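You operate a simulated robot arm through the tools that you are given. There is no shell and no other tool. Be economical: measure what you need, move in short steps, check, and stop when the job is done.

The job below is to be done with a simulated two-armed robot. You get a single attempt, and the scene is never put back.

JOB
Pick up the green brush with one hand, pass it to the other hand and put it on the shelf under the crate table.

The check looks at the end state, three seconds after you hand in, the way a careful person would. Anything else that was tipped, shoved, dropped, spilled or broken makes it a failure.

ROBOT AND FRAMES
Two 7-joint arms with two-finger parallel grippers on one trunk, on a base that drives. Base frame: it is fixed to the floor where the robot stands at the start and does not move with it; the origin is under the middle of the robot, x ahead of it, y to its left, z up. Lengths are in m, angles in degrees, forces in N, time in s.
The left shoulder is at the start at [0.11, 0.169, 0.951], the right one opposite. With the tool pointing down near the work surface each hand reaches from about 0.1 to 0.58 m from the robot's upright axis, wherever it stands, measured 20 degrees to its own side. Places, roughly: green brush (21x5x13 cm) [0.5, 0, 0.1]; shelf under the crate table [-1.5, -1.7, 0.3]. Payload 1.57 kg a hand.
The TCP of each hand is the grasp point between the finger pads, 0.03 m short of the fingertips. In the tool frame z runs along the fingers and y along their closing line. The gripper opens to 0.08 m. The fingers are 0.017 m wide and 0.012 m thick; the gripper's body (0.04 by 0.082 m) begins 0.08 m behind the TCP.
Orientation is told as [roll, pitch, yaw] about the base's x, y, z axes, in that order, counted from this pose: with the fingers straight down and closing along the base's y, the tool's x points along the base's -x, its y along +y and its z along -z.

CONTROLS
- The arms move only by the tool nudge_tool. It takes "left_series", "right_series" or both (then of equal length, played together; a hand with none holds still); each is a list of rows, each a list of 7 numbers: the shift along the base's x, y, z in cm, then the turn, a rotation vector about the base's x, y, z in degrees, then the gripper command, from -1 (fully open) to 1 (shut), values between in proportion. In form: [[tx, ty, tz, ax, ay, az, fingers], ...]. A call has 1 to 12 rows; each row is the pose to reach, as a shift and turn from the pose commanded when the call began. Rows are played at 5 a second. More than 0.05 m and 8.6 degrees between two rows, or a gripper value outside its range, and nothing of the call is played. Where a pose cannot be reached the arm comes as near as it can. A force on the tool above 40 N (or 10 N above the force at the start of the call, whichever is more), or a blocked arm, ends the call early, and 0.2 s more pass. Each finger travels about 0.072 m/s and halts on what it meets, pressing with about 42 N; the grip force reading is that of the motor and also rises with nothing between the fingers. The clock runs only during rows and for 0.2 s after the last one: add rows that repeat a pose to give the fingers time. It gives the time, the measured TCP pose, the force on the tool (base axes), the opening and the grip force at its end, in the units of the frame above (readings bear some noise), with the torque about the TCP (base axes, N m) and any sound that the robot's microphone picked up.
- Cameras (640 x 400 px; columns grow to the right, rows downward): "scene" is now at [0.1337, 0.0024, 1.114]; the picture's right is [-0.10, -0.99, 0.00], its down [-0.91, 0.09, -0.40] and it looks along [0.40, -0.04, -0.92] (base axes); focal length 276 px, centre (320, 200). "left" rides on the left gripper at [0.072, 0.007, -0.122] in its tool frame; the picture's right is [-0.09, 1.00, 0.00], its down [-0.84, -0.08, -0.54] and it looks along [-0.54, -0.05, 0.84] (tool axes); focal length 238 px, centre (320, 200). "right" rides on the right gripper at [0.072, -0.007, -0.122] in its tool frame; the picture's right is [0.09, 1.00, 0.00], its down [-0.84, 0.08, -0.54] and it looks along [-0.54, 0.05, 0.84] (tool axes); focal length 238 px, centre (320, 200). There is no depth. A picture from a camera that has moved, and an enlarged one, comes with that camera's place and axes in the base frame and with its lens. The place of the scene camera against the robot may be out by one fixed shift of up to 0.012 m in any direction.
- camera(camera): a new picture of that camera. It takes no simulated time.
- slide_trunk(by): slides the trunk up (or, below 0, down) by that many m; the arms and the scene camera ride with it, the base frame stays. It gives what a move gives, with no picture.
- base_move(legs): drives the robot by 1 to 6 legs, each [ahead, left, turn to the left] in m, m and degrees, along the robot's own axes; the way and the turn of a leg run together, so that a leg with both is an arc; at most 1.5 m and 180 degrees a leg. The arms and the cameras ride along, it lands a little off, and it stops where it bumps. It gives what a move gives.
- turn_head(pan, tilt): turns the head with the scene camera to pan (to the left, within 86 degrees either way) and tilt (down, from -29 to 69), counted from straight ahead of the robot. It gives what a move gives.
- inspect(camera, box): a new picture of the part [left, top, right, bottom] of that camera's present view, enlarged. It takes no simulated time.
- job_done(): hands the job in; it is judged then, once.

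Work in short steps. Places have to be worked out from the pictures, the camera data and where the tool is seen: move nearer, look again, correct. Check each grasp and each placing, and mend what went wrong. You have 120 turns and 100 pictures in all, those below and enlarged ones among them. Open the grippers and draw the arms clear of the work before you hand the job in, unless the task says otherwise; then end with one line.

The tools are called after "Emit:" as a command line: name --argument value ..., lists and objects as JSON in quotes. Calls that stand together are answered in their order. nudge_tool: Moves the arms, as the interface text tells. Its arguments: {"type":"object","properties":{"left_series":{"type":"array"},"right_series":{"type":"array"}},"required":[]} The other tools are called the same way: slide_trunk (by) slides the trunk up or down; base_move (legs) drives the base; turn_head (pan, tilt) turns the head that bears the scene camera; camera (camera) takes a picture; inspect (camera, box) takes an enlarged picture of a part of a camera's view; job_done () hands the job in.

At the start:

```text
time_s: 0.0
left_position: [0.5444, 0.1841, 0.3255]
left_tool_rot: [0.0, -0.1, -0.1]
left_wrist_force: [-0.4, 0.2, -0.2]
left_moment: [-0.01, 0.01, -0.01]
left_width: 0.0801
left_gripper_force: 0.0
right_position: [0.459, -0.2321, 0.3679]
right_tool_rot: [0.0, 0.0, 0.0]
right_wrist_force: [0.6, -0.6, -0.4]
right_moment: [-0.01, 0.01, -0.01]
right_width: 0.0801
right_gripper_force: 0.1
trunk travel left (down, up): [-0.265, 0.625]
robot x, y, heading: [0.0013, 0.0004, 0.1]
head pan, tilt: [-5.8, 66.3]
```

scene: 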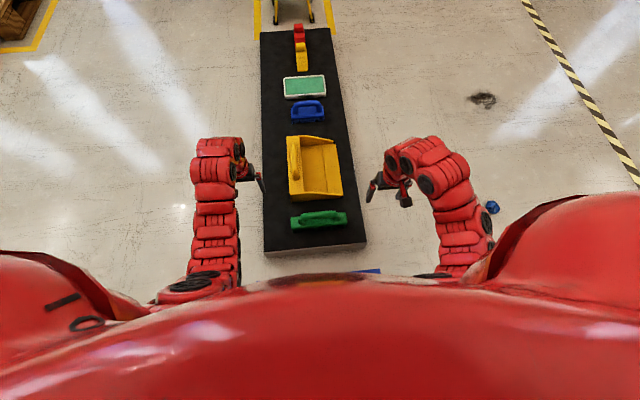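
right: 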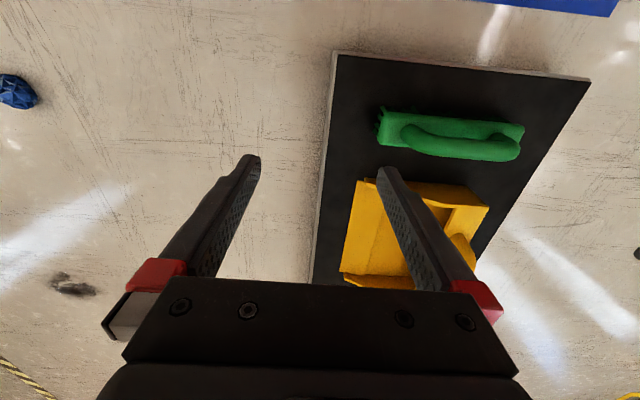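
left: 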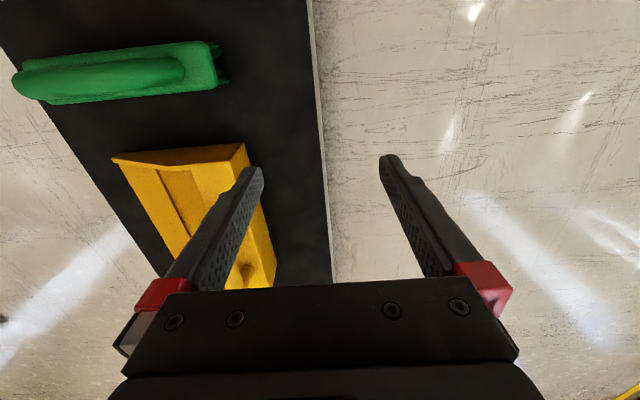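

I first look closely at the brush from both hand cameras and from the head.

Emit:
inspect --camera "right" --box '[320, 60, 560, 210]'

Emit:
inspect --camera "scene" --box '[240, 120, 400, 270]'

Emit:
inspect --camera "left" --box '[0, 0, 320, 200]'

```text
2.67 times, centred on (440, 135) of right
camera zoom: at [0.3861, -0.2383, 0.4898], right [-0.09, 1.0, 0.0], down [0.84, 0.08, 0.54], along [0.54, 0.05, -0.84], focal length 636 px, centre (0, 373)
```

zoom: 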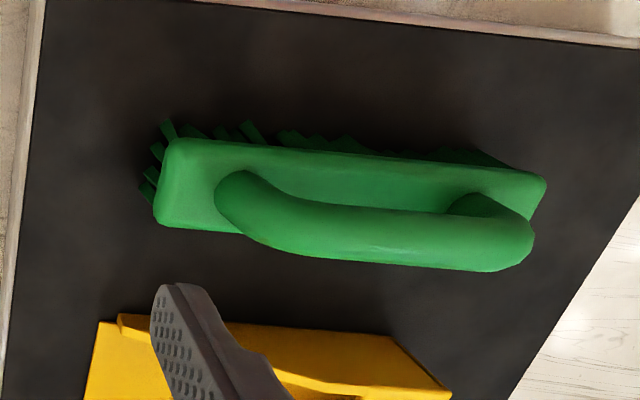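

```text
2.67 times, centred on (320, 195) of scene
camera zoom: at [0.1337, 0.0024, 1.114], right [-0.1, -0.99, 0.0], down [-0.91, 0.09, -0.4], along [0.4, -0.04, -0.92], focal length 736 px, centre (320, 213)
```

zoom: 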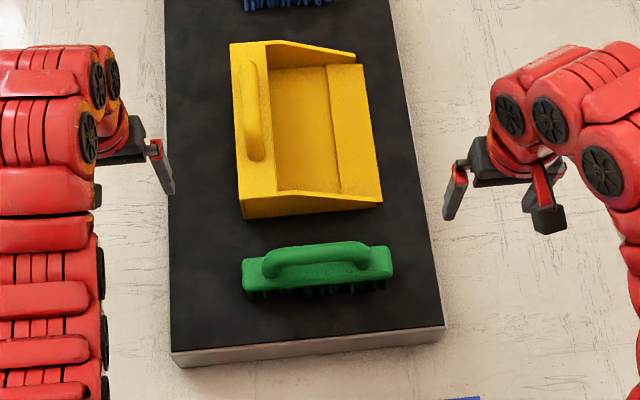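

```text
2.00 times, centred on (160, 100) of left
camera zoom: at [0.4736, 0.1901, 0.4462], right [0.09, 1.0, 0.0], down [0.84, -0.08, 0.54], along [0.54, -0.05, -0.84], focal length 477 px, centre (640, 400)
```

zoom: 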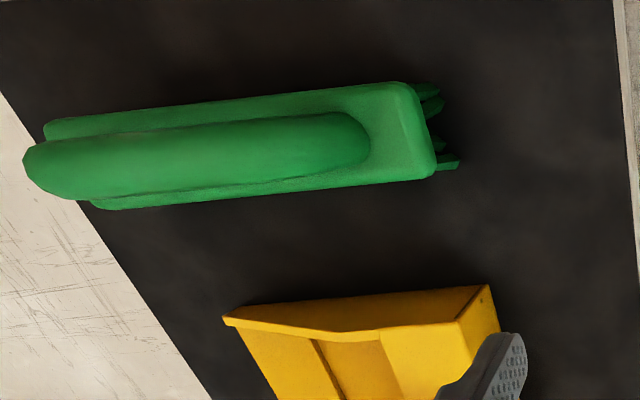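

The brush lies along y with its handle centre near [0.485, -0.03, 0.16]. Before grasping, I look toward the shelf so that I can choose the grip.

Emit:
turn_head --pan -86 --tilt 20

Emit:
camera --camera "scene"

```text
time_s: 1.5
left_position: [0.5453, 0.1827, 0.3246]
left_tool_rot: [-0.1, 0.1, 0.0]
left_wrist_force: [0.5, 0.1, 1.1]
left_moment: [0.02, -0.01, 0.03]
left_width: 0.08
left_gripper_force: 0.0
right_position: [0.4587, -0.2321, 0.3669]
right_tool_rot: [0.0, 0.1, -0.1]
right_wrist_force: [-0.6, 0.5, -0.3]
right_moment: [0.01, 0.03, 0.01]
right_width: 0.0799
right_gripper_force: 0.1
trunk travel left (down, up): [-0.265, 0.625]
robot x, y, heading: [0.0019, 0.0012, 0.0]
head pan, tilt: [-85.9, 20.0]
```

```text
93 pictures are left
camera scene: at [0.0816, -0.0845, 1.179], right [-1.0, -0.07, 0.0], down [-0.02, 0.34, -0.94], along [0.07, -0.94, -0.34], focal length 276 px, centre (320, 200)
```

scene: 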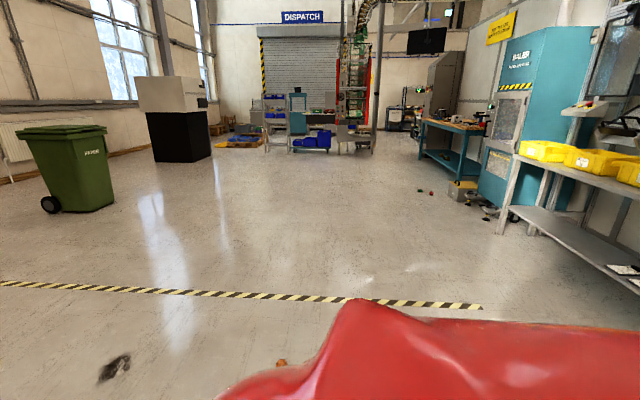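

The crate table is at the right edge, with a lower shelf. I enlarge it.

Emit:
inspect --camera "scene" --box '[440, 100, 640, 300]'

```text
2.00 times, centred on (540, 200) of scene
camera zoom: at [0.0816, -0.0845, 1.179], right [-1.0, -0.07, 0.0], down [-0.02, 0.34, -0.94], along [0.07, -0.94, -0.34], focal length 552 px, centre (-120, 200)
```

zoom: 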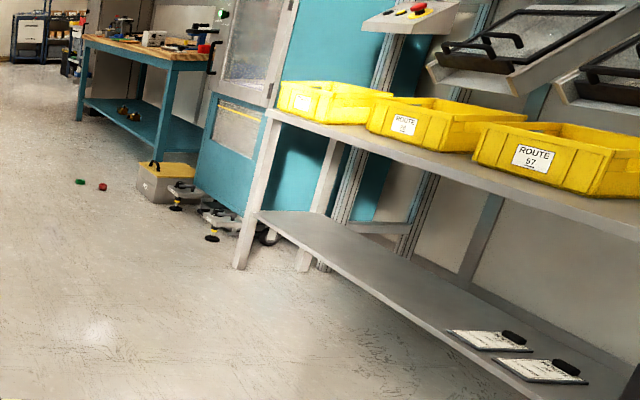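

The table faces +x. Its shelf is at z≈0.29 with the front edge at x≈-1.43, the table top is at ≈0.72, and two clipboards lie on the shelf.

Plan:
1. The right hand grips the handle from above near the -y end.
2. The left hand takes the handle with a slope from the +y side.
3. The left hand then slides the brush onto the shelf end-first.

First I turn the right hand by 90° and bring it over the brush.

Emit:
nudge_tool --right_series '[[0.2, 1, -0.5, 0, 0, 8.2, -1], [0.4, 2, -1, 0, 0, 16.4, -1], [0.7, 3, -1.5, 0, 0, 24.5, -1], [1, 4, -2, 0, 0, 32.7, -1], [1.2, 5, -2.5, 0, 0, 40.9, -1], [1.4, 6, -3, 0, 0, 49.1, -1], [1.7, 7, -3.5, 0, 0, 57.3, -1], [2, 8, -4, 0, 0, 65.5, -1], [2.2, 9, -4.5, 0, 0, 73.6, -1], [2.4, 10, -5, 0, 0, 81.8, -1], [2.6, 11, -6, 0, 0, 90, -1], [2.6, 11, -6, 0, 0, 90, -1]]'

Emit:
turn_head --pan -5.8 --tilt 66.3

Emit:
camera --camera "right"

Emit:
inspect --camera "scene" --box '[240, 120, 400, 270]'

```text
time_s: 4.1
left_position: [0.5463, 0.1845, 0.3255]
left_tool_rot: [0.0, 0.0, 0.0]
left_wrist_force: [0.6, -0.2, -0.1]
left_moment: [-0.02, -0.02, -0.01]
left_width: 0.0801
left_gripper_force: 0.0
right_position: [0.4863, -0.1217, 0.3072]
right_tool_rot: [-0.1, -0.1, 90.0]
right_wrist_force: [-0.1, -0.5, -0.1]
right_moment: [0.01, 0.0, -0.02]
right_width: 0.0799
right_gripper_force: 0.1
trunk travel left (down, up): [-0.265, 0.625]
robot x, y, heading: [0.0022, -0.0011, -0.0]
head pan, tilt: [-85.9, 20.0]
```

```text
time_s: 5.7
left_position: [0.5455, 0.1838, 0.3236]
left_tool_rot: [0.0, 0.0, 0.0]
left_wrist_force: [-0.4, 0.0, 0.2]
left_moment: [0.0, -0.04, -0.01]
left_width: 0.0799
left_gripper_force: 0.0
right_position: [0.4865, -0.1213, 0.3074]
right_tool_rot: [0.0, -0.1, 89.9]
right_wrist_force: [-0.6, -0.3, -0.4]
right_moment: [-0.03, -0.01, 0.02]
right_width: 0.0801
right_gripper_force: 0.0
trunk travel left (down, up): [-0.265, 0.625]
robot x, y, heading: [-0.0013, -0.0004, 0.1]
head pan, tilt: [-5.8, 66.3]
```

```text
91 pictures are left
camera right: at [0.4916, -0.1941, 0.4293], right [-1.0, -0.09, 0.0], down [-0.08, 0.84, 0.54], along [-0.05, 0.54, -0.84], focal length 238 px, centre (320, 200)
```

right: 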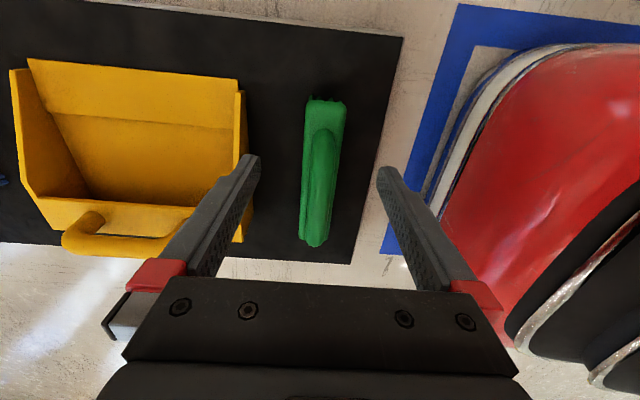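

```text
2.67 times, centred on (320, 195) of scene
camera zoom: at [0.1338, 0.0024, 1.114], right [-0.1, -0.99, 0.0], down [-0.91, 0.09, -0.4], along [0.4, -0.04, -0.92], focal length 736 px, centre (320, 213)
```

zoom: 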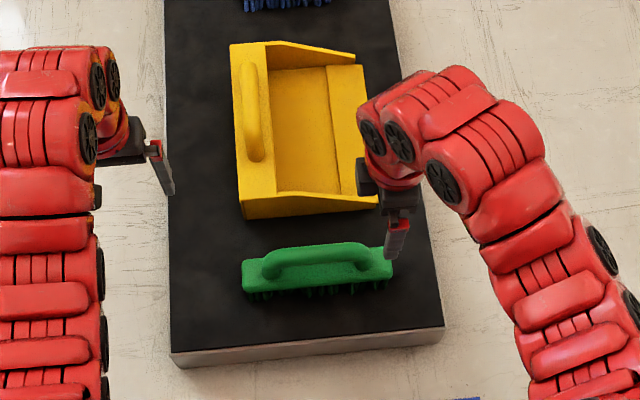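

From this picture the handle spans y≈-0.11 to 0.05 at x≈0.479. I go to y=-0.075, lower to z 0.235 and look again to judge the handle's height.

Emit:
nudge_tool --right_series '[[-0.4, 2.3, -3.5, 0, 0, 0, -1], [-0.7, 4.6, -7, 0, 0, 0, -1], [-0.7, 4.6, -7, 0, 0, 0, -1]]'

Emit:
camera --camera "right"

Emit:
camera --camera "left"

```text
time_s: 6.5
left_position: [0.5444, 0.1838, 0.3253]
left_tool_rot: [0.0, 0.1, 0.0]
left_wrist_force: [-0.2, -0.3, -1.1]
left_moment: [-0.02, 0.0, 0.02]
left_width: 0.0798
left_gripper_force: 0.2
right_position: [0.4762, -0.0758, 0.2388]
right_tool_rot: [-0.1, 0.0, 90.0]
right_wrist_force: [-0.2, -0.6, -0.2]
right_moment: [0.01, 0.01, -0.03]
right_width: 0.0797
right_gripper_force: 0.1
trunk travel left (down, up): [-0.265, 0.625]
robot x, y, heading: [-0.0014, -0.0042, 0.0]
head pan, tilt: [-5.8, 66.3]
```

```text
89 pictures are left
camera right: at [0.4823, -0.1467, 0.3599], right [-1.0, -0.09, 0.0], down [-0.08, 0.84, 0.54], along [-0.05, 0.54, -0.84], focal length 238 px, centre (320, 200)
```

right: 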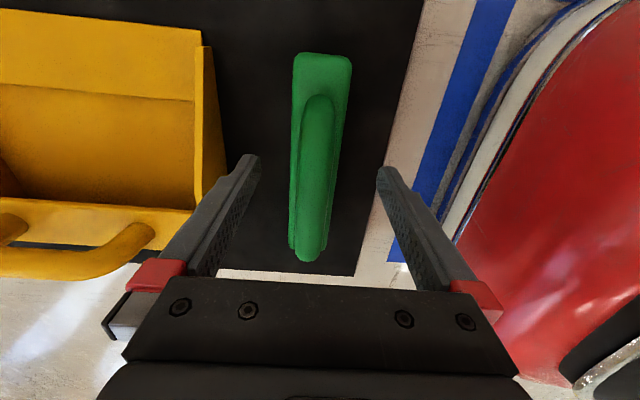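

```text
88 pictures are left
camera left: at [0.4736, 0.1901, 0.4462], right [0.09, 1.0, 0.0], down [0.84, -0.08, 0.54], along [0.54, -0.05, -0.84], focal length 238 px, centre (320, 200)
```

left: 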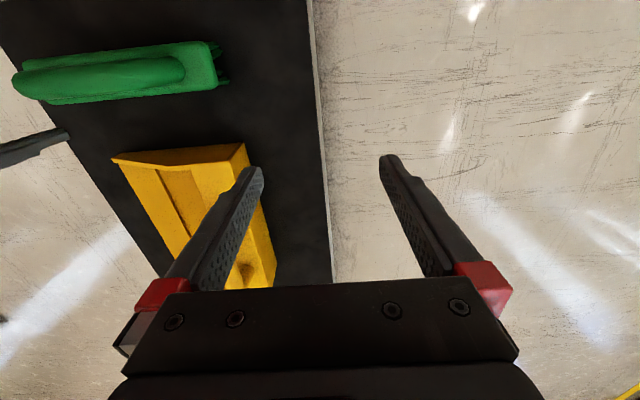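

Several views put the handle top near z≈0.17 and the block top near 0.12–0.13, and x is well centred. I lower straight down to TCP z≈0.158 with the fingers open.

Emit:
nudge_tool --right_series '[[0.1, 0, -3, 0, 0, 0, -1], [0.2, 0, -5.5, 0, 0, 0, -1], [0.2, 0, -8, 0, 0, 0, -1], [0.2, 0, -8, 0, 0, 0, -1]]'

Emit:
camera --camera "right"

Emit:
inspect --camera "left" --box '[0, 0, 320, 200]'

```text
time_s: 7.5
left_position: [0.5446, 0.1836, 0.3258]
left_tool_rot: [0.0, 0.0, 0.0]
left_wrist_force: [-0.3, -0.6, 0.8]
left_moment: [-0.01, 0.01, 0.03]
left_width: 0.0802
left_gripper_force: 0.0
right_position: [0.4803, -0.0756, 0.1568]
right_tool_rot: [0.0, 0.0, 90.1]
right_wrist_force: [0.3, -0.2, 0.9]
right_moment: [-0.03, 0.01, 0.01]
right_width: 0.0799
right_gripper_force: 0.1
trunk travel left (down, up): [-0.265, 0.625]
robot x, y, heading: [0.0026, -0.0022, 0.1]
head pan, tilt: [-5.8, 66.3]
```

```text
87 pictures are left
camera right: at [0.4854, -0.1474, 0.2789], right [-1.0, -0.09, 0.0], down [-0.08, 0.84, 0.54], along [-0.05, 0.54, -0.84], focal length 238 px, centre (320, 200)
```

right: 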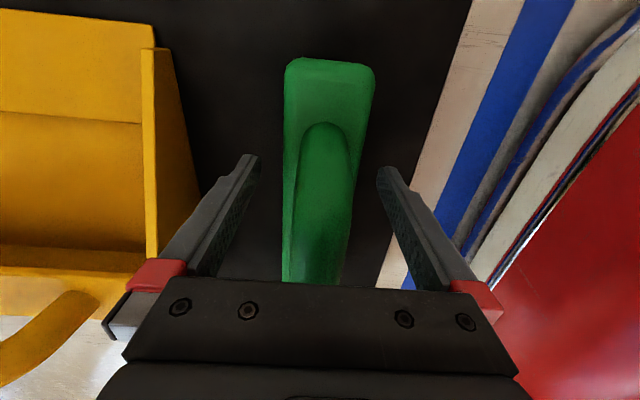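

```text
2.00 times, centred on (160, 100) of left
camera zoom: at [0.4736, 0.1901, 0.4462], right [0.09, 1.0, 0.0], down [0.84, -0.08, 0.54], along [0.54, -0.05, -0.84], focal length 477 px, centre (640, 400)
```

zoom: 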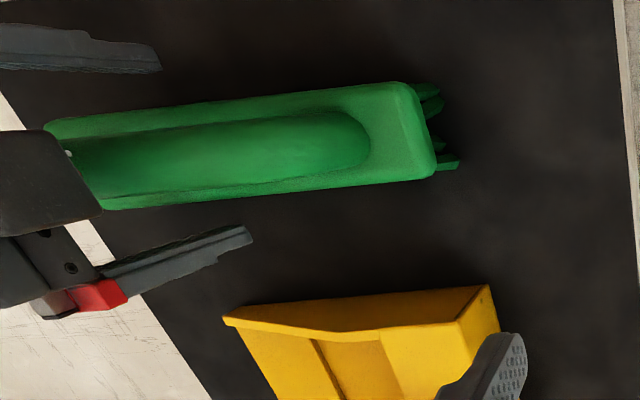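

The fingers straddle the handle and the fingertips are at about block-top level, z≈0.127. I raise 6 mm, move 1 cm toward the handle middle and close.

Emit:
nudge_tool --right_series '[[-0.1, 1.0, 0.6, 0, 0, 0, -1], [-0.1, 1.0, 0.6, 0, 0, 0, -1], [-0.1, 1.0, 0.6, 0, 0, 0, 0], [-0.1, 1.0, 0.6, 0, 0, 0, 1], [-0.1, 1.0, 0.6, 0, 0, 0, 1], [-0.1, 1.0, 0.6, 0, 0, 0, 1], [-0.1, 1.0, 0.6, 0, 0, 0, 1], [-0.1, 1.0, 0.6, 0, 0, 0, 1]]'

Emit:
camera --camera "right"

```text
time_s: 9.3
left_position: [0.5451, 0.1832, 0.3249]
left_tool_rot: [-0.1, 0.0, 0.0]
left_wrist_force: [0.0, -0.4, 0.2]
left_moment: [-0.01, 0.04, 0.0]
left_width: 0.0798
left_gripper_force: 0.1
right_position: [0.4793, -0.0639, 0.1628]
right_tool_rot: [-0.1, -0.1, 90.0]
right_wrist_force: [1.1, 1.2, 0.2]
right_moment: [0.08, -0.07, -0.06]
right_width: 0.0472
right_gripper_force: 41.8
trunk travel left (down, up): [-0.265, 0.625]
robot x, y, heading: [0.0, -0.0022, 0.0]
head pan, tilt: [-5.8, 66.3]
```

```text
85 pictures are left
camera right: at [0.4854, -0.1367, 0.2849], right [-1.0, -0.09, 0.0], down [-0.08, 0.84, 0.54], along [-0.05, 0.54, -0.84], focal length 238 px, centre (320, 200)
```

right: 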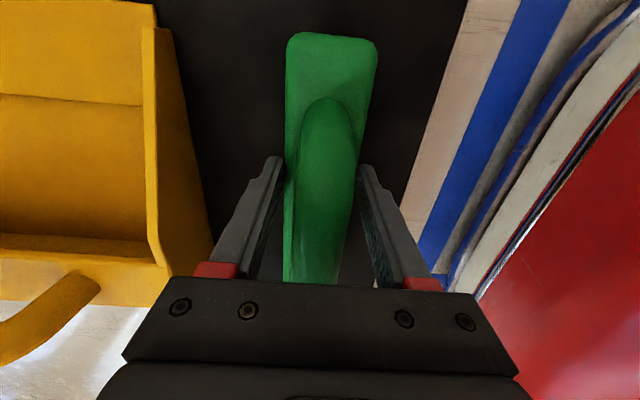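

The width of 4.7 cm means the fingertips caught the block's edges, not the handle. I reopen, raise 1.6 cm and close on the handle.

Emit:
nudge_tool --right_series '[[0, 0, 0, 0, 0, 0, -0.5], [0, 0, 0, 0, 0, 0, -1], [0, 0, 0, 0, 0, 0, -1], [0, 0.2, 0.8, 0, 0, 0, -1], [0, 0.4, 1.6, 0, 0, 0, -1], [0, 0.4, 1.6, 0, 0, 0, -1], [0, 0.4, 1.6, 0, 0, 0, 0], [0, 0.4, 1.6, 0, 0, 0, 1], [0, 0.4, 1.6, 0, 0, 0, 1], [0, 0.4, 1.6, 0, 0, 0, 1], [0, 0.4, 1.6, 0, 0, 0, 1], [0, 0.4, 1.6, 0, 0, 0, 1]]'

Emit:
camera --camera "right"

Emit:
inspect --camera "left" --box '[0, 0, 320, 200]'

```text
time_s: 11.9
left_position: [0.5453, 0.1836, 0.3257]
left_tool_rot: [0.1, 0.0, -0.1]
left_wrist_force: [-0.6, 0.6, -0.6]
left_moment: [0.0, -0.02, -0.01]
left_width: 0.0801
left_gripper_force: 0.0
right_position: [0.4798, -0.0615, 0.1794]
right_tool_rot: [0.0, 0.0, 90.1]
right_wrist_force: [-0.1, 0.5, 1.6]
right_moment: [-0.01, 0.07, -0.01]
right_width: 0.0474
right_gripper_force: 41.8
trunk travel left (down, up): [-0.265, 0.625]
robot x, y, heading: [0.0014, -0.0008, -0.2]
head pan, tilt: [-5.8, 66.3]
```

```text
84 pictures are left
camera right: at [0.4855, -0.1333, 0.301], right [-1.0, -0.09, 0.0], down [-0.08, 0.84, 0.54], along [-0.05, 0.54, -0.84], focal length 238 px, centre (320, 200)
```

right: 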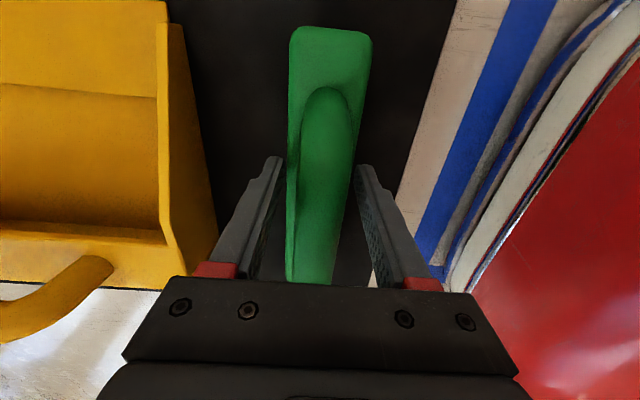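

```text
2.00 times, centred on (160, 100) of left
camera zoom: at [0.4736, 0.1901, 0.4463], right [0.09, 1.0, 0.0], down [0.84, -0.08, 0.54], along [0.54, -0.05, -0.84], focal length 477 px, centre (640, 400)
```

zoom: 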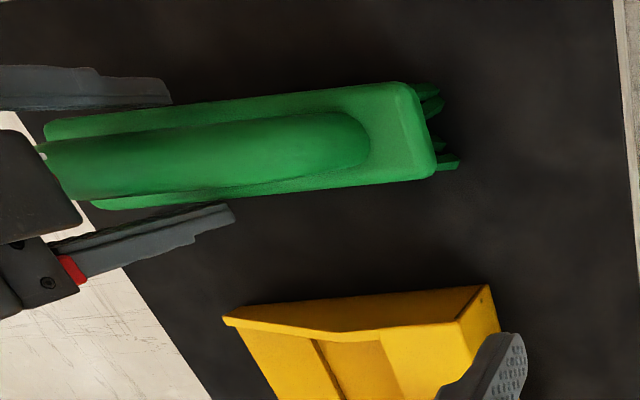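

The width is the same 1.6 cm higher, so the contact shape is wide there too. I test with a 3 cm lift.

Emit:
nudge_tool --right_series '[[0, 0, 1, 0, 0, 0, 1], [0, 0, 2, 0, 0, 0, 1], [0, 0, 3, 0, 0, 0, 1], [0, 0, 3, 0, 0, 0, 1]]'

Emit:
camera --camera "right"

Emit:
camera --camera "left"

```text
time_s: 12.9
left_position: [0.5452, 0.185, 0.3245]
left_tool_rot: [0.0, 0.1, 0.0]
left_wrist_force: [0.2, -0.3, 0.2]
left_moment: [0.01, 0.04, 0.04]
left_width: 0.0798
left_gripper_force: 0.1
right_position: [0.4785, -0.0613, 0.209]
right_tool_rot: [0.1, -0.1, 90.0]
right_wrist_force: [0.7, 0.4, -2.3]
right_moment: [-0.04, -0.01, -0.01]
right_width: 0.0473
right_gripper_force: 42.4
trunk travel left (down, up): [-0.265, 0.625]
robot x, y, heading: [-0.0022, 0.003, 0.1]
head pan, tilt: [-5.8, 66.3]
```

```text
82 pictures are left
camera right: at [0.4839, -0.134, 0.331], right [-1.0, -0.09, 0.0], down [-0.08, 0.84, 0.54], along [-0.05, 0.54, -0.84], focal length 238 px, centre (320, 200)
```

right: 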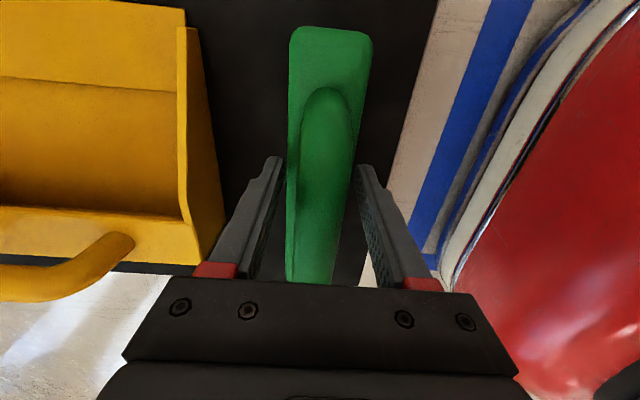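

```text
81 pictures are left
camera left: at [0.4737, 0.1901, 0.4461], right [0.09, 1.0, 0.0], down [0.84, -0.08, 0.54], along [0.54, -0.05, -0.84], focal length 238 px, centre (320, 200)
```

left: 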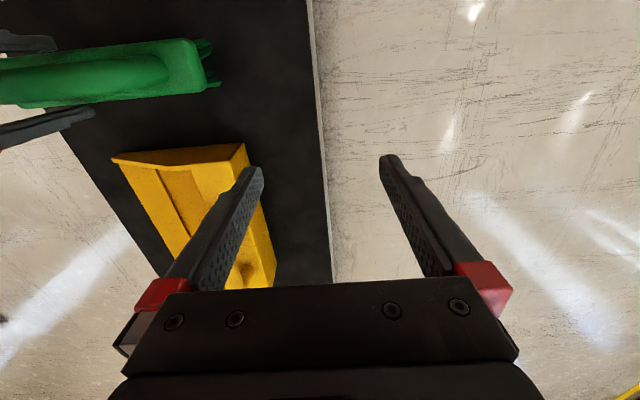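

The lift works: the brush moves with the hand and weighs about 0.2 kg. I raise it to z≈0.40 while the left hand turns by -90° and comes alongside.

Emit:
nudge_tool --right_series '[[0, 0, 1.7, 0, 0, 0, 1], [0, 0, 3.4, 0, 0, 0, 1], [0, 0, 5.1, 0, 0, 0, 1], [0, 0, 6.9, 0, 0, 0, 1], [0, 0, 8.6, 0, 0, 0, 1], [0, 0, 10.4, 0, 0, 0, 1], [0, 0, 12.1, 0, 0, 0, 1], [0, 0, 13.8, 0, 0, 0, 1], [0, 0, 15.5, 0, 0, 0, 1], [0, 0, 17.2, 0, 0, 0, 1], [0, 0, 19, 0, 0, 0, 1], [0, 0, 19, 0, 0, 0, 1]]' --left_series '[[-0.6, 0.4, 1.1, 0, 0, -8.18, -1], [-1.2, 0.8, 2.2, 0, 0, -16.36, -1], [-1.8, 1.2, 3.3, 0, 0, -24.5, -1], [-2.4, 1.6, 4.4, 0, 0, -32.7, -1], [-3, 2, 5.5, 0, 0, -40.9, -1], [-3.6, 2.4, 6.6, 0, 0, -49.1, -1], [-4.2, 2.8, 7.7, 0, 0, -57.3, -1], [-4.8, 3.2, 8.8, 0, 0, -65.5, -1], [-5.4, 3.6, 9.9, 0, 0, -73.6, -1], [-6, 4, 11, 0, 0, -81.8, -1], [-6.6, 4.4, 12, 0, 0, -90, -1], [-6.6, 4.4, 12, 0, 0, -90, -1]]'

```text
time_s: 15.5
left_position: [0.4793, 0.2276, 0.4457]
left_tool_rot: [0.0, -0.1, -90.1]
left_wrist_force: [0.2, 0.8, -0.3]
left_moment: [0.01, 0.01, 0.02]
left_width: 0.08
left_gripper_force: 0.1
right_position: [0.4805, -0.0628, 0.401]
right_tool_rot: [0.0, -0.1, 89.9]
right_wrist_force: [0.9, 0.1, -2.4]
right_moment: [-0.04, 0.01, -0.02]
right_width: 0.0472
right_gripper_force: 41.8
trunk travel left (down, up): [-0.265, 0.625]
robot x, y, heading: [-0.0012, 0.0015, -0.2]
head pan, tilt: [-5.8, 66.3]
```

Both arms followed well. Now I tilt the left tool by -55° about x, so that it points toward -y and down, while raising it a little.

Emit:
nudge_tool --left_series '[[0, 0, 0.5, -7.86, 0, 0, -1], [0, 0, 1, -15.7, 0, 0, -1], [0, 0, 1.5, -23.6, 0, 0, -1], [0, 0, 2, -31.4, 0, 0, -1], [0, 0, 2.5, -39.3, 0, 0, -1], [0, 0, 3, -47.1, 0, 0, -1], [0, 0, 3.5, -55, 0, 0, -1], [0, 0, 3.5, -55, 0, 0, -1]]'

Emit:
camera --camera "left"

Emit:
camera --camera "scene"

```text
time_s: 17.3
left_position: [0.478, 0.2167, 0.4759]
left_tool_rot: [0.1, -55.1, -90.0]
left_wrist_force: [-1.2, 0.5, -0.2]
left_moment: [-0.02, -0.01, 0.0]
left_width: 0.08
left_gripper_force: 0.1
left hand out of reach, approached as far as the arm can: row 7, 8
right_position: [0.4807, -0.0618, 0.401]
right_tool_rot: [-0.1, 0.0, 90.0]
right_wrist_force: [0.4, -0.5, -2.6]
right_moment: [-0.08, 0.0, 0.02]
right_width: 0.0474
right_gripper_force: 42.3
trunk travel left (down, up): [-0.265, 0.625]
robot x, y, heading: [-0.0017, -0.0012, 0.3]
head pan, tilt: [-5.8, 66.3]
```

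```text
80 pictures are left
camera left: at [0.4861, 0.3587, 0.4866], right [1.0, -0.05, 0.08], down [-0.08, -0.03, 1.0], along [-0.05, -1.0, -0.04], focal length 238 px, centre (320, 200)
```

left: 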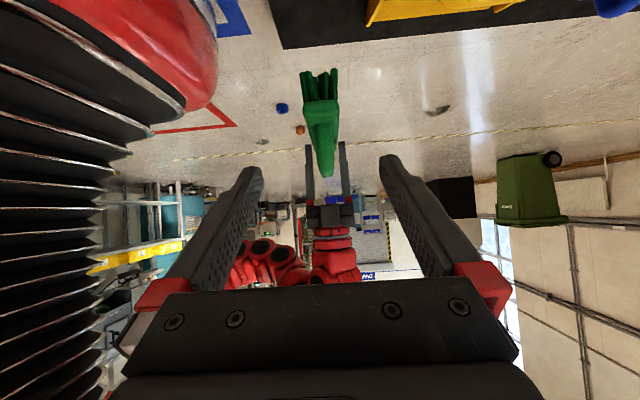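

```text
79 pictures are left
camera scene: at [0.1339, 0.0024, 1.114], right [-0.1, -0.99, 0.0], down [-0.91, 0.09, -0.4], along [0.4, -0.04, -0.92], focal length 276 px, centre (320, 200)
```

scene: 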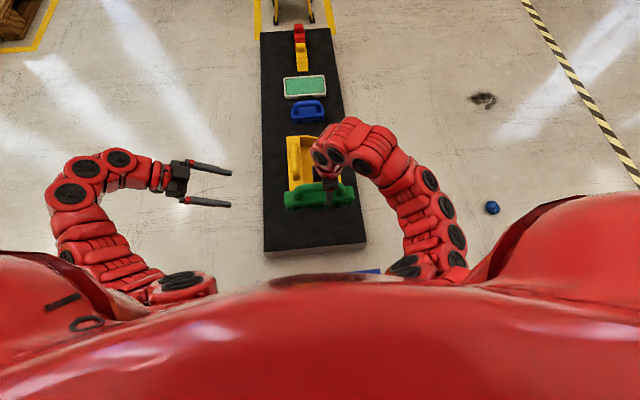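

The left camera now has a good end-on view (upside down) of the brush in the right gripper. I enlarge it.

Emit:
inspect --camera "left" --box '[260, 50, 400, 240]'

Emit:
inspect --camera "scene" --box '[240, 100, 400, 240]'

```text
2.11 times, centred on (330, 145) of left
camera zoom: at [0.4861, 0.3587, 0.4866], right [1.0, -0.05, 0.08], down [-0.08, -0.03, 1.0], along [-0.05, -1.0, -0.04], focal length 502 px, centre (299, 316)
```

zoom: 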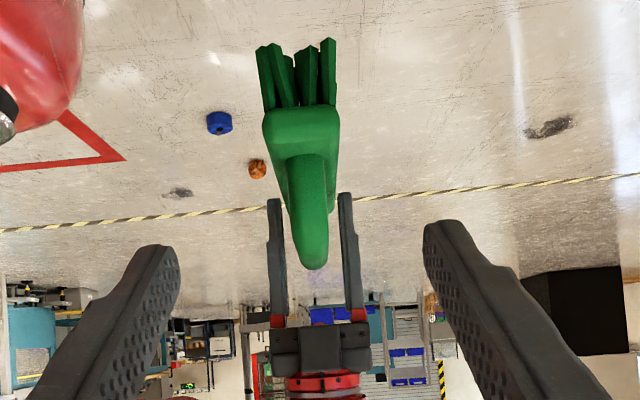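

```text
2.86 times, centred on (320, 170) of scene
camera zoom: at [0.1339, 0.0024, 1.114], right [-0.1, -0.99, 0.0], down [-0.91, 0.09, -0.4], along [0.4, -0.04, -0.92], focal length 789 px, centre (320, 286)
```

zoom: 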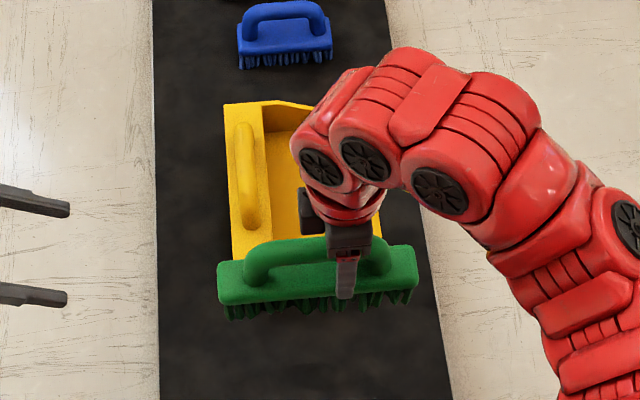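

From the pictures:
- The handle top is at z≈0.435, and the right fingertips hold the block's upper edge.
- The brush centre is at y≈-0.03, and the handle's flat part runs to y≈0.02.

The left grasp target is (0.480, 0.01, 0.42). I first go to a pre-grasp about 9 cm back along the tool axis.

Emit:
nudge_tool --left_series '[[0.1, -4.5, -0.2, 0, 0, 0, -1], [0.2, -9, -0.3, 0, 0, 0, -1], [0.2, -13, -0.4, 0, 0, 0, -1], [0.2, -13, -0.4, 0, 0, 0, -1]]'

Emit:
camera --camera "left"

Emit:
inspect --camera "scene" --box '[200, 100, 400, 240]'

```text
time_s: 18.3
left_position: [0.4796, 0.0856, 0.4743]
left_tool_rot: [-0.1, -55.1, -90.0]
left_wrist_force: [-0.2, -0.5, -0.1]
left_moment: [0.01, 0.01, 0.03]
left_width: 0.0799
left_gripper_force: 0.0
right_position: [0.4807, -0.0614, 0.4005]
right_tool_rot: [0.1, -0.1, 90.1]
right_wrist_force: [0.1, 0.0, -2.4]
right_moment: [-0.04, 0.0, 0.01]
right_width: 0.0474
right_gripper_force: 41.6
trunk travel left (down, up): [-0.265, 0.625]
robot x, y, heading: [0.0001, 0.0014, -0.1]
head pan, tilt: [-5.8, 66.3]
```

```text
76 pictures are left
camera left: at [0.486, 0.2274, 0.4845], right [1.0, -0.05, 0.07], down [-0.08, -0.04, 1.0], along [-0.05, -1.0, -0.04], focal length 238 px, centre (320, 200)
```

left: 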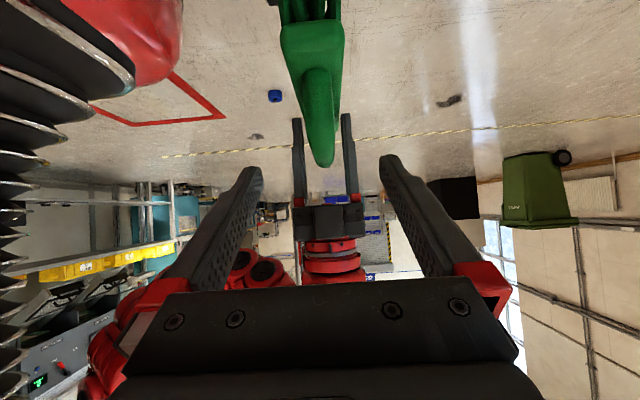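

```text
2.86 times, centred on (300, 170) of scene
camera zoom: at [0.1339, 0.0024, 1.114], right [-0.1, -0.99, 0.0], down [-0.91, 0.09, -0.4], along [0.4, -0.04, -0.92], focal length 789 px, centre (377, 286)
```

zoom: 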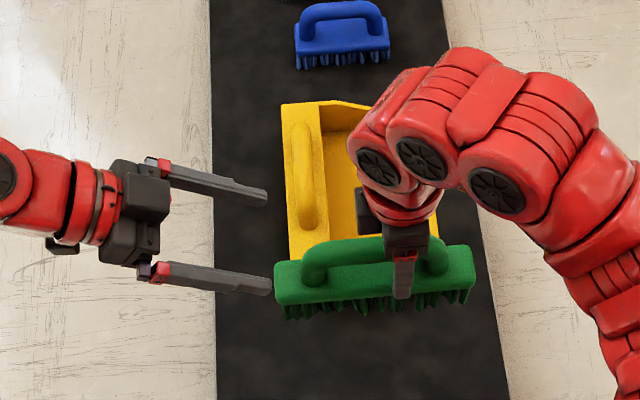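

The alignment looks right in x and the handle sits midway between the left fingers. I advance along the tool axis to about (0.48, 0.01, 0.42).

Emit:
nudge_tool --left_series '[[0, -2, -1.4, 0, 0, 0, -1], [0, -4, -2.8, 0, 0, 0, -1], [0, -6, -4.2, 0, 0, 0, -1], [0, -7.5, -5.3, 0, 0, 0, -1], [0, -7.5, -5.3, 0, 0, 0, -1]]'

Emit:
camera --camera "left"

Emit:
inspect --camera "scene" --box '[200, 100, 400, 240]'

```text
time_s: 19.5
left_position: [0.4803, 0.0111, 0.4195]
left_tool_rot: [0.0, -55.0, -90.0]
left_wrist_force: [-0.4, -0.2, -0.8]
left_moment: [-0.02, 0.0, -0.03]
left_width: 0.0799
left_gripper_force: 0.1
right_position: [0.4813, -0.0628, 0.3999]
right_tool_rot: [0.1, -0.1, 90.1]
right_wrist_force: [-0.2, 0.7, -1.8]
right_moment: [-0.06, -0.02, 0.03]
right_width: 0.0471
right_gripper_force: 41.8
trunk travel left (down, up): [-0.265, 0.625]
robot x, y, heading: [0.0017, 0.0026, -0.0]
head pan, tilt: [-5.8, 66.3]
```

```text
74 pictures are left
camera left: at [0.4875, 0.1531, 0.4293], right [1.0, -0.05, 0.08], down [-0.08, -0.04, 1.0], along [-0.05, -1.0, -0.04], focal length 238 px, centre (320, 200)
```

left: 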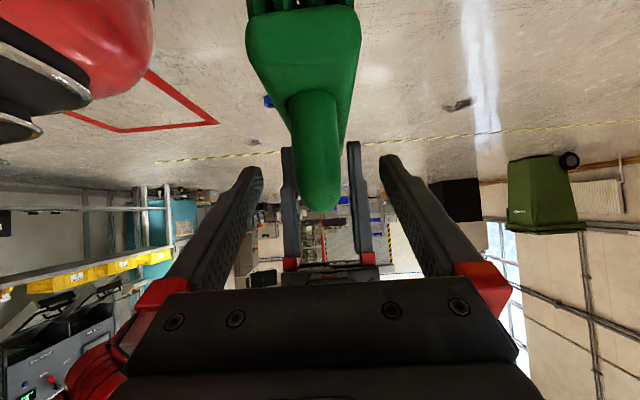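

```text
2.86 times, centred on (300, 170) of scene
camera zoom: at [0.1339, 0.0024, 1.114], right [-0.1, -0.99, 0.0], down [-0.91, 0.09, -0.4], along [0.4, -0.04, -0.92], focal length 789 px, centre (377, 286)
```

zoom: 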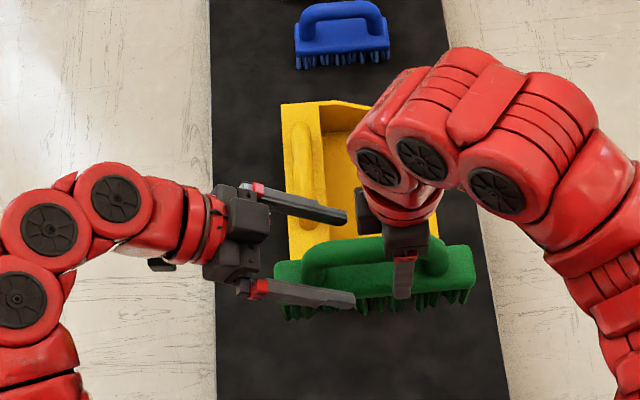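

The handle sits between the left finger pads, with its top at z≈0.43 and the TCP at 0.42. I close the left hand.

Emit:
nudge_tool --left_series '[[0, 0, 0, 0, 0, 0, -0.4], [0, 0, 0, 0, 0, 0, 0.2], [0, 0, 0, 0, 0, 0, 0.6], [0, 0, 0, 0, 0, 0, 1], [0, 0, 0, 0, 0, 0, 1], [0, 0, 0, 0, 0, 0, 1], [0, 0, 0, 0, 0, 0, 1]]'

Emit:
camera --camera "left"

Emit:
inspect --camera "scene" --box '[200, 100, 400, 240]'

```text
time_s: 21.1
left_position: [0.4799, 0.011, 0.4188]
left_tool_rot: [-0.1, -55.1, -90.0]
left_wrist_force: [1.1, -0.2, 0.8]
left_moment: [-0.05, 0.03, 0.04]
left_width: 0.0256
left_gripper_force: 36.7
right_position: [0.4794, -0.0618, 0.4003]
right_tool_rot: [0.0, -0.2, 90.0]
right_wrist_force: [-1.7, -0.1, -1.8]
right_moment: [0.03, 0.0, 0.08]
right_width: 0.0474
right_gripper_force: 41.3
trunk travel left (down, up): [-0.265, 0.625]
robot x, y, heading: [-0.0005, 0.0002, 0.2]
head pan, tilt: [-5.8, 66.3]
```

```text
72 pictures are left
camera left: at [0.4874, 0.1533, 0.4293], right [1.0, -0.05, 0.08], down [-0.08, -0.04, 1.0], along [-0.05, -1.0, -0.04], focal length 238 px, centre (320, 200)
```

left: 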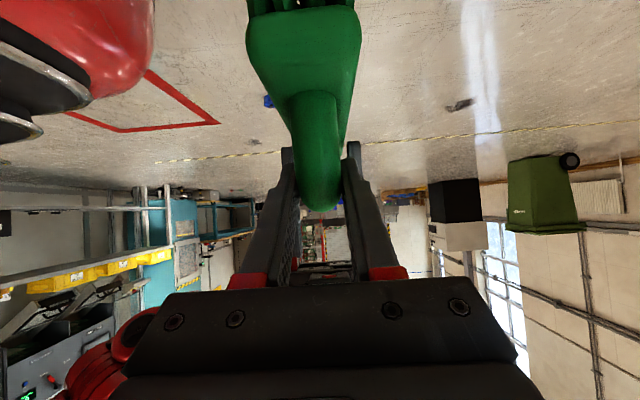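

```text
2.86 times, centred on (300, 170) of scene
camera zoom: at [0.1339, 0.0024, 1.114], right [-0.1, -0.99, 0.0], down [-0.91, 0.09, -0.4], along [0.4, -0.04, -0.92], focal length 789 px, centre (377, 286)
```

zoom: 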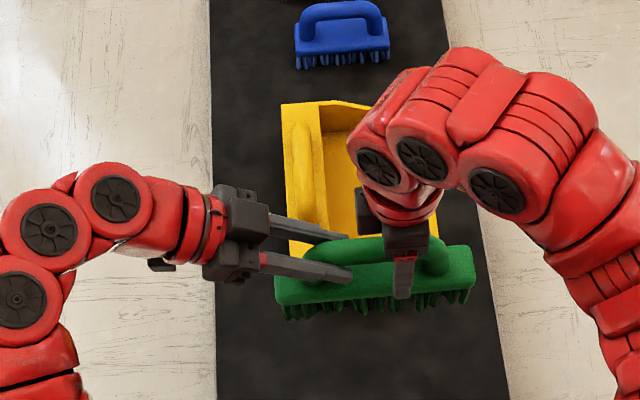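

The left hand holds the handle at a width of 2.6 cm. I open the right hand, wait a moment, and raise it straight up.

Emit:
nudge_tool --right_series '[[0, 0, 0, 0, 0, 0, 0.3], [0, 0, 0, 0, 0, 0, -0.5], [0, 0, 0, 0, 0, 0, -1], [0, 0, 0, 0, 0, 0, -1], [0, 0, 2, 0, 0, 0, -1], [0, 0, 5, 0, 0, 0, -1], [0, 0, 8, 0, 0, 0, -1], [0, -3, 11, 0, 0, 0, -1], [0, -6, 12, 0, 0, 0, -1]]' --left_series '[[0, 0, 0, 0, 0, 0, 1], [0, 0, 0, 0, 0, 0, 1], [0, 0, 0, 0, 0, 0, 1], [0, 0, 0, 0, 0, 0, 1], [0, 0, 0, 0, 0, 0, 1], [0, 0, 0, 0, 0, 0, 1], [0, 0, 0, 0, 0, 0, 1], [0, 0, 0, 0, 0, 0, 1], [0, 0, 0, 0, 0, 0, 1]]'

Emit:
camera --camera "left"

Emit:
camera --camera "scene"

```text
time_s: 23.1
left_position: [0.4807, 0.0127, 0.4184]
left_tool_rot: [-0.1, -55.0, -90.1]
left_wrist_force: [-0.2, -0.4, -0.2]
left_moment: [0.11, -0.03, 0.01]
left_width: 0.0256
left_gripper_force: 36.6
right_position: [0.4798, -0.0622, 0.4546]
right_tool_rot: [-0.2, -0.3, 90.1]
right_wrist_force: [-0.2, -0.2, 0.1]
right_moment: [-0.02, 0.03, 0.01]
right_width: 0.0797
right_gripper_force: 0.1
right hand out of reach, approached as far as the arm can: row 7, 8, 9
trunk travel left (down, up): [-0.265, 0.625]
robot x, y, heading: [-0.0023, 0.0006, 0.1]
head pan, tilt: [-5.8, 66.3]
```

```text
70 pictures are left
camera left: at [0.4874, 0.1533, 0.4293], right [1.0, -0.05, 0.07], down [-0.08, -0.04, 1.0], along [-0.05, -1.0, -0.04], focal length 238 px, centre (320, 200)
```

left: 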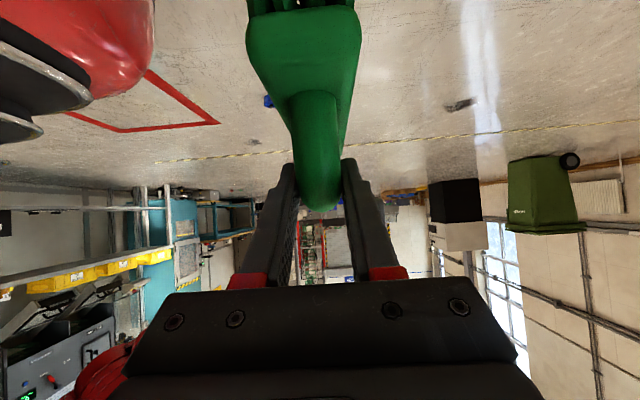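

```text
69 pictures are left
camera scene: at [0.1339, 0.0024, 1.114], right [-0.1, -0.99, 0.0], down [-0.91, 0.09, -0.4], along [0.4, -0.04, -0.92], focal length 276 px, centre (320, 200)
```

scene: 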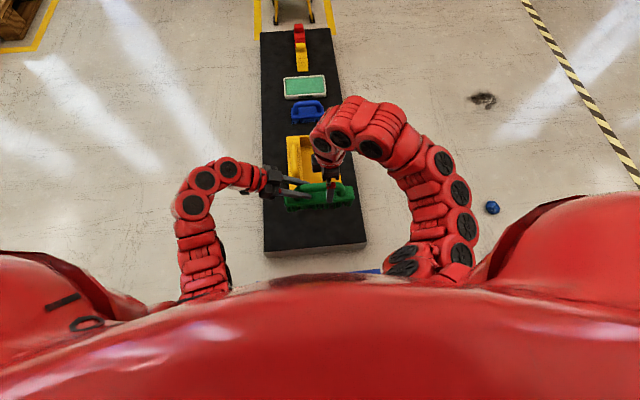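

The left hand alone holds the brush steadily. The right hand reached its height limit while still straddling the handle, so I slide it along the handle axis toward -y, clear of the brush.

Emit:
nudge_tool --right_series '[[0, -3, 0, 0, 0, 0, -1], [0, -6, 0, 0, 0, 0, -1], [0, -9, 0, 0, 0, 0, -1], [0, -12, 0, 0, 0, 0, -1], [0, -15, 0, 0, 0, 0, -1], [0, -15, 0, 0, 0, 0, -1]]'

Emit:
camera --camera "right"

Emit:
inspect --camera "scene" --box '[200, 100, 400, 240]'

```text
time_s: 24.5
left_position: [0.4814, 0.0117, 0.4187]
left_tool_rot: [0.0, -55.0, -89.9]
left_wrist_force: [-0.7, -0.6, -0.5]
left_moment: [0.12, -0.01, 0.0]
left_width: 0.0254
left_gripper_force: 36.6
right_position: [0.4748, -0.2015, 0.4543]
right_tool_rot: [-0.3, -0.3, 90.0]
right_wrist_force: [0.2, -0.6, -0.1]
right_moment: [-0.02, 0.02, 0.01]
right_width: 0.0798
right_gripper_force: 0.0
right hand out of reach, approached as far as the arm can: row 2, 3, 4, 5, 6
trunk travel left (down, up): [-0.265, 0.625]
robot x, y, heading: [0.0015, 0.0028, -0.2]
head pan, tilt: [-5.8, 66.3]
```

```text
68 pictures are left
camera right: at [0.4792, -0.2741, 0.5774], right [-1.0, -0.09, -0.01], down [-0.08, 0.83, 0.55], along [-0.04, 0.54, -0.84], focal length 238 px, centre (320, 200)
```

right: 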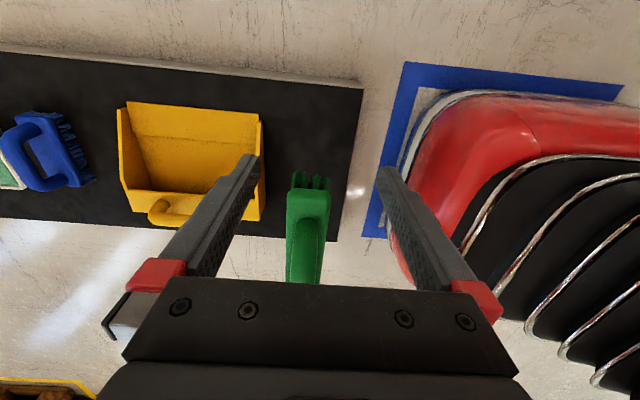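

```text
2.86 times, centred on (300, 170) of scene
camera zoom: at [0.1339, 0.0023, 1.114], right [-0.1, -0.99, 0.0], down [-0.91, 0.09, -0.4], along [0.4, -0.04, -0.92], focal length 789 px, centre (377, 286)
```

zoom: 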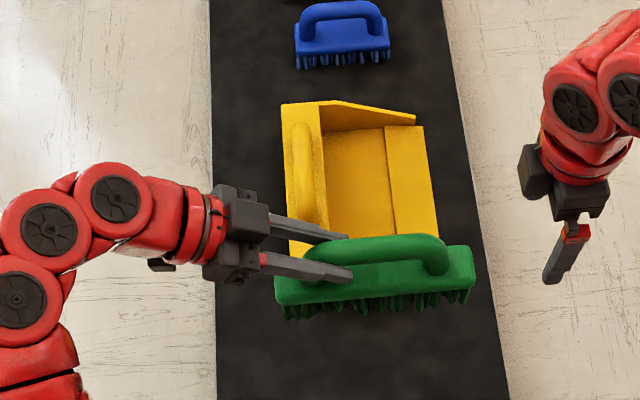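

The handover succeeded. Now I swing the left hand by +90° about z so that the brush points forward, pull it in a bit, and tuck the right hand closer to the body.

Emit:
nudge_tool --left_series '[[-0.7, 1.3, 0.5, 0, 0, 8.18, 1], [-1.4, 2.6, 1, 0, 0, 16.36, 1], [-2.1, 3.9, 1.5, 0, 0, 24.5, 1], [-2.8, 5.2, 2, 0, 0, 32.7, 1], [-3.5, 6.5, 2.5, 0, 0, 40.9, 1], [-4.2, 7.8, 3, 0, 0, 49.1, 1], [-4.9, 9.1, 3.5, 0, 0, 57.3, 1], [-5.6, 10.4, 4, 0, 0, 65.5, 1], [-6.3, 11.7, 4.5, 0, 0, 73.6, 1], [-7, 13, 5, 0, 0, 81.8, 1], [-7.7, 14.3, 5.5, 0, 0, 90, 1], [-7.7, 14.3, 5.5, 0, 0, 90, 1]]' --right_series '[[-1, -0.3, 0, 0, 0, 0, -1], [-2, -0.6, 0, 0, 0, 0, -1], [-3, -0.9, 0, 0, 0, 0, -1], [-4, -1.2, 0, 0, 0, 0, -1], [-5, -1.5, 0, 0, 0, 0, -1], [-6, -1.8, 0, 0, 0, 0, -1], [-7, -2, 0, 0, 0, 0, -1], [-8, -2, 0, 0, 0, 0, -1], [-9, -2, 0, 0, 0, 0, -1], [-10, -2, 0, 0, 0, 0, -1], [-11, -2, 0, 0, 0, 0, -1], [-11, -2, 0, 0, 0, 0, -1]]'

Emit:
camera --camera "scene"

Emit:
camera --camera "left"

```text
time_s: 27.1
left_position: [0.4196, 0.1405, 0.3868]
left_tool_rot: [-0.1, -55.0, 0.2]
left_wrist_force: [-0.3, 0.4, -2.3]
left_moment: [0.01, 0.07, 0.03]
left_width: 0.0257
left_gripper_force: 37.2
left hand out of reach, approached as far as the arm can: row 6, 7, 8, 9, 10, 11, 12
right_position: [0.4051, -0.2187, 0.4561]
right_tool_rot: [0.1, -0.3, 90.0]
right_wrist_force: [0.6, -0.3, 0.4]
right_moment: [0.01, 0.0, -0.02]
right_width: 0.0799
right_gripper_force: 0.0
right hand out of reach, approached as far as the arm can: row 8, 9, 10, 11, 12
trunk travel left (down, up): [-0.265, 0.625]
robot x, y, heading: [-0.0014, 0.0036, 0.1]
head pan, tilt: [-5.8, 66.3]
```

```text
66 pictures are left
camera scene: at [0.1333, 0.0024, 1.1142], right [-0.1, -0.99, 0.0], down [-0.91, 0.09, -0.4], along [0.4, -0.04, -0.92], focal length 276 px, centre (320, 200)
```

scene: 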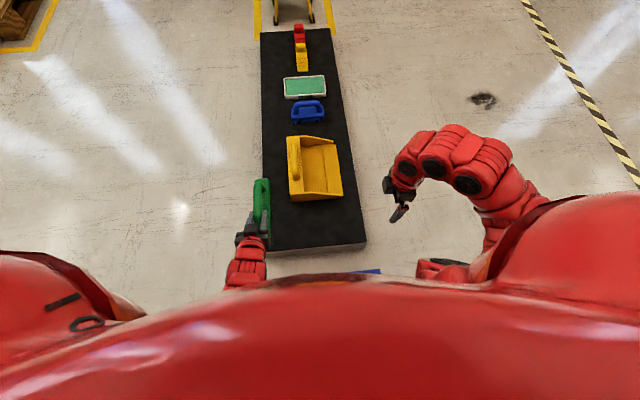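

```text
65 pictures are left
camera left: at [0.2784, 0.1472, 0.3965], right [0.05, 1.0, 0.07], down [0.04, -0.08, 1.0], along [1.0, -0.05, -0.04], focal length 238 px, centre (320, 200)
```

left: 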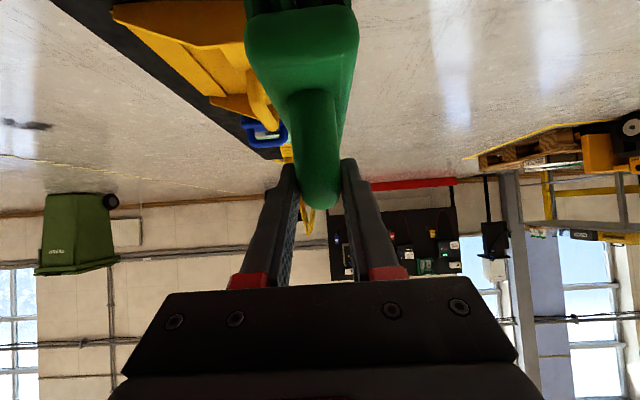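

The brush now points forward and is held firmly, with its bottom at about z 0.28. I raise the trunk 0.2 m for clearance and look to the sides before driving.

Emit:
slide_trunk --by 0.2

Emit:
turn_head --pan -86 --tilt 40

Emit:
camera --camera "scene"

```text
time_s: 29.2
left_position: [0.42, 0.1402, 0.5862]
left_tool_rot: [-0.1, -55.1, 0.0]
left_wrist_force: [0.4, -0.5, -2.0]
left_moment: [0.01, 0.13, -0.02]
left_width: 0.0257
left_gripper_force: 37.4
right_position: [0.4043, -0.2185, 0.6558]
right_tool_rot: [0.1, 0.0, 89.9]
right_wrist_force: [-0.6, -0.1, 0.2]
right_moment: [-0.04, 0.01, 0.04]
right_width: 0.08
right_gripper_force: 0.0
trunk travel left (down, up): [-0.465, 0.425]
robot x, y, heading: [-0.0015, 0.0014, -0.0]
head pan, tilt: [-5.8, 66.3]
```

```text
time_s: 30.8
left_position: [0.4202, 0.1408, 0.5863]
left_tool_rot: [0.0, -55.1, 0.0]
left_wrist_force: [0.2, 0.3, -2.3]
left_moment: [-0.01, 0.12, 0.01]
left_width: 0.0257
left_gripper_force: 36.9
right_position: [0.4044, -0.2204, 0.6558]
right_tool_rot: [0.0, -0.1, 90.0]
right_wrist_force: [-0.4, 1.1, -0.3]
right_moment: [-0.02, 0.0, 0.01]
right_width: 0.0799
right_gripper_force: 0.0
trunk travel left (down, up): [-0.465, 0.425]
robot x, y, heading: [0.0, 0.0017, 0.4]
head pan, tilt: [-85.9, 40.0]
```

```text
64 pictures are left
camera scene: at [0.0812, -0.0764, 1.3476], right [-1.0, -0.07, 0.0], down [-0.05, 0.64, -0.77], along [0.05, -0.76, -0.64], focal length 276 px, centre (320, 200)
```

scene: 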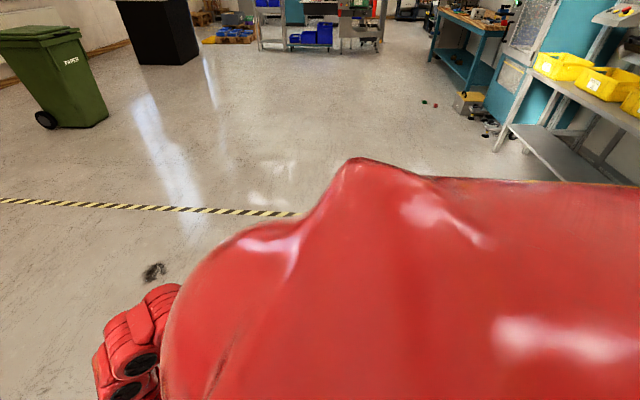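

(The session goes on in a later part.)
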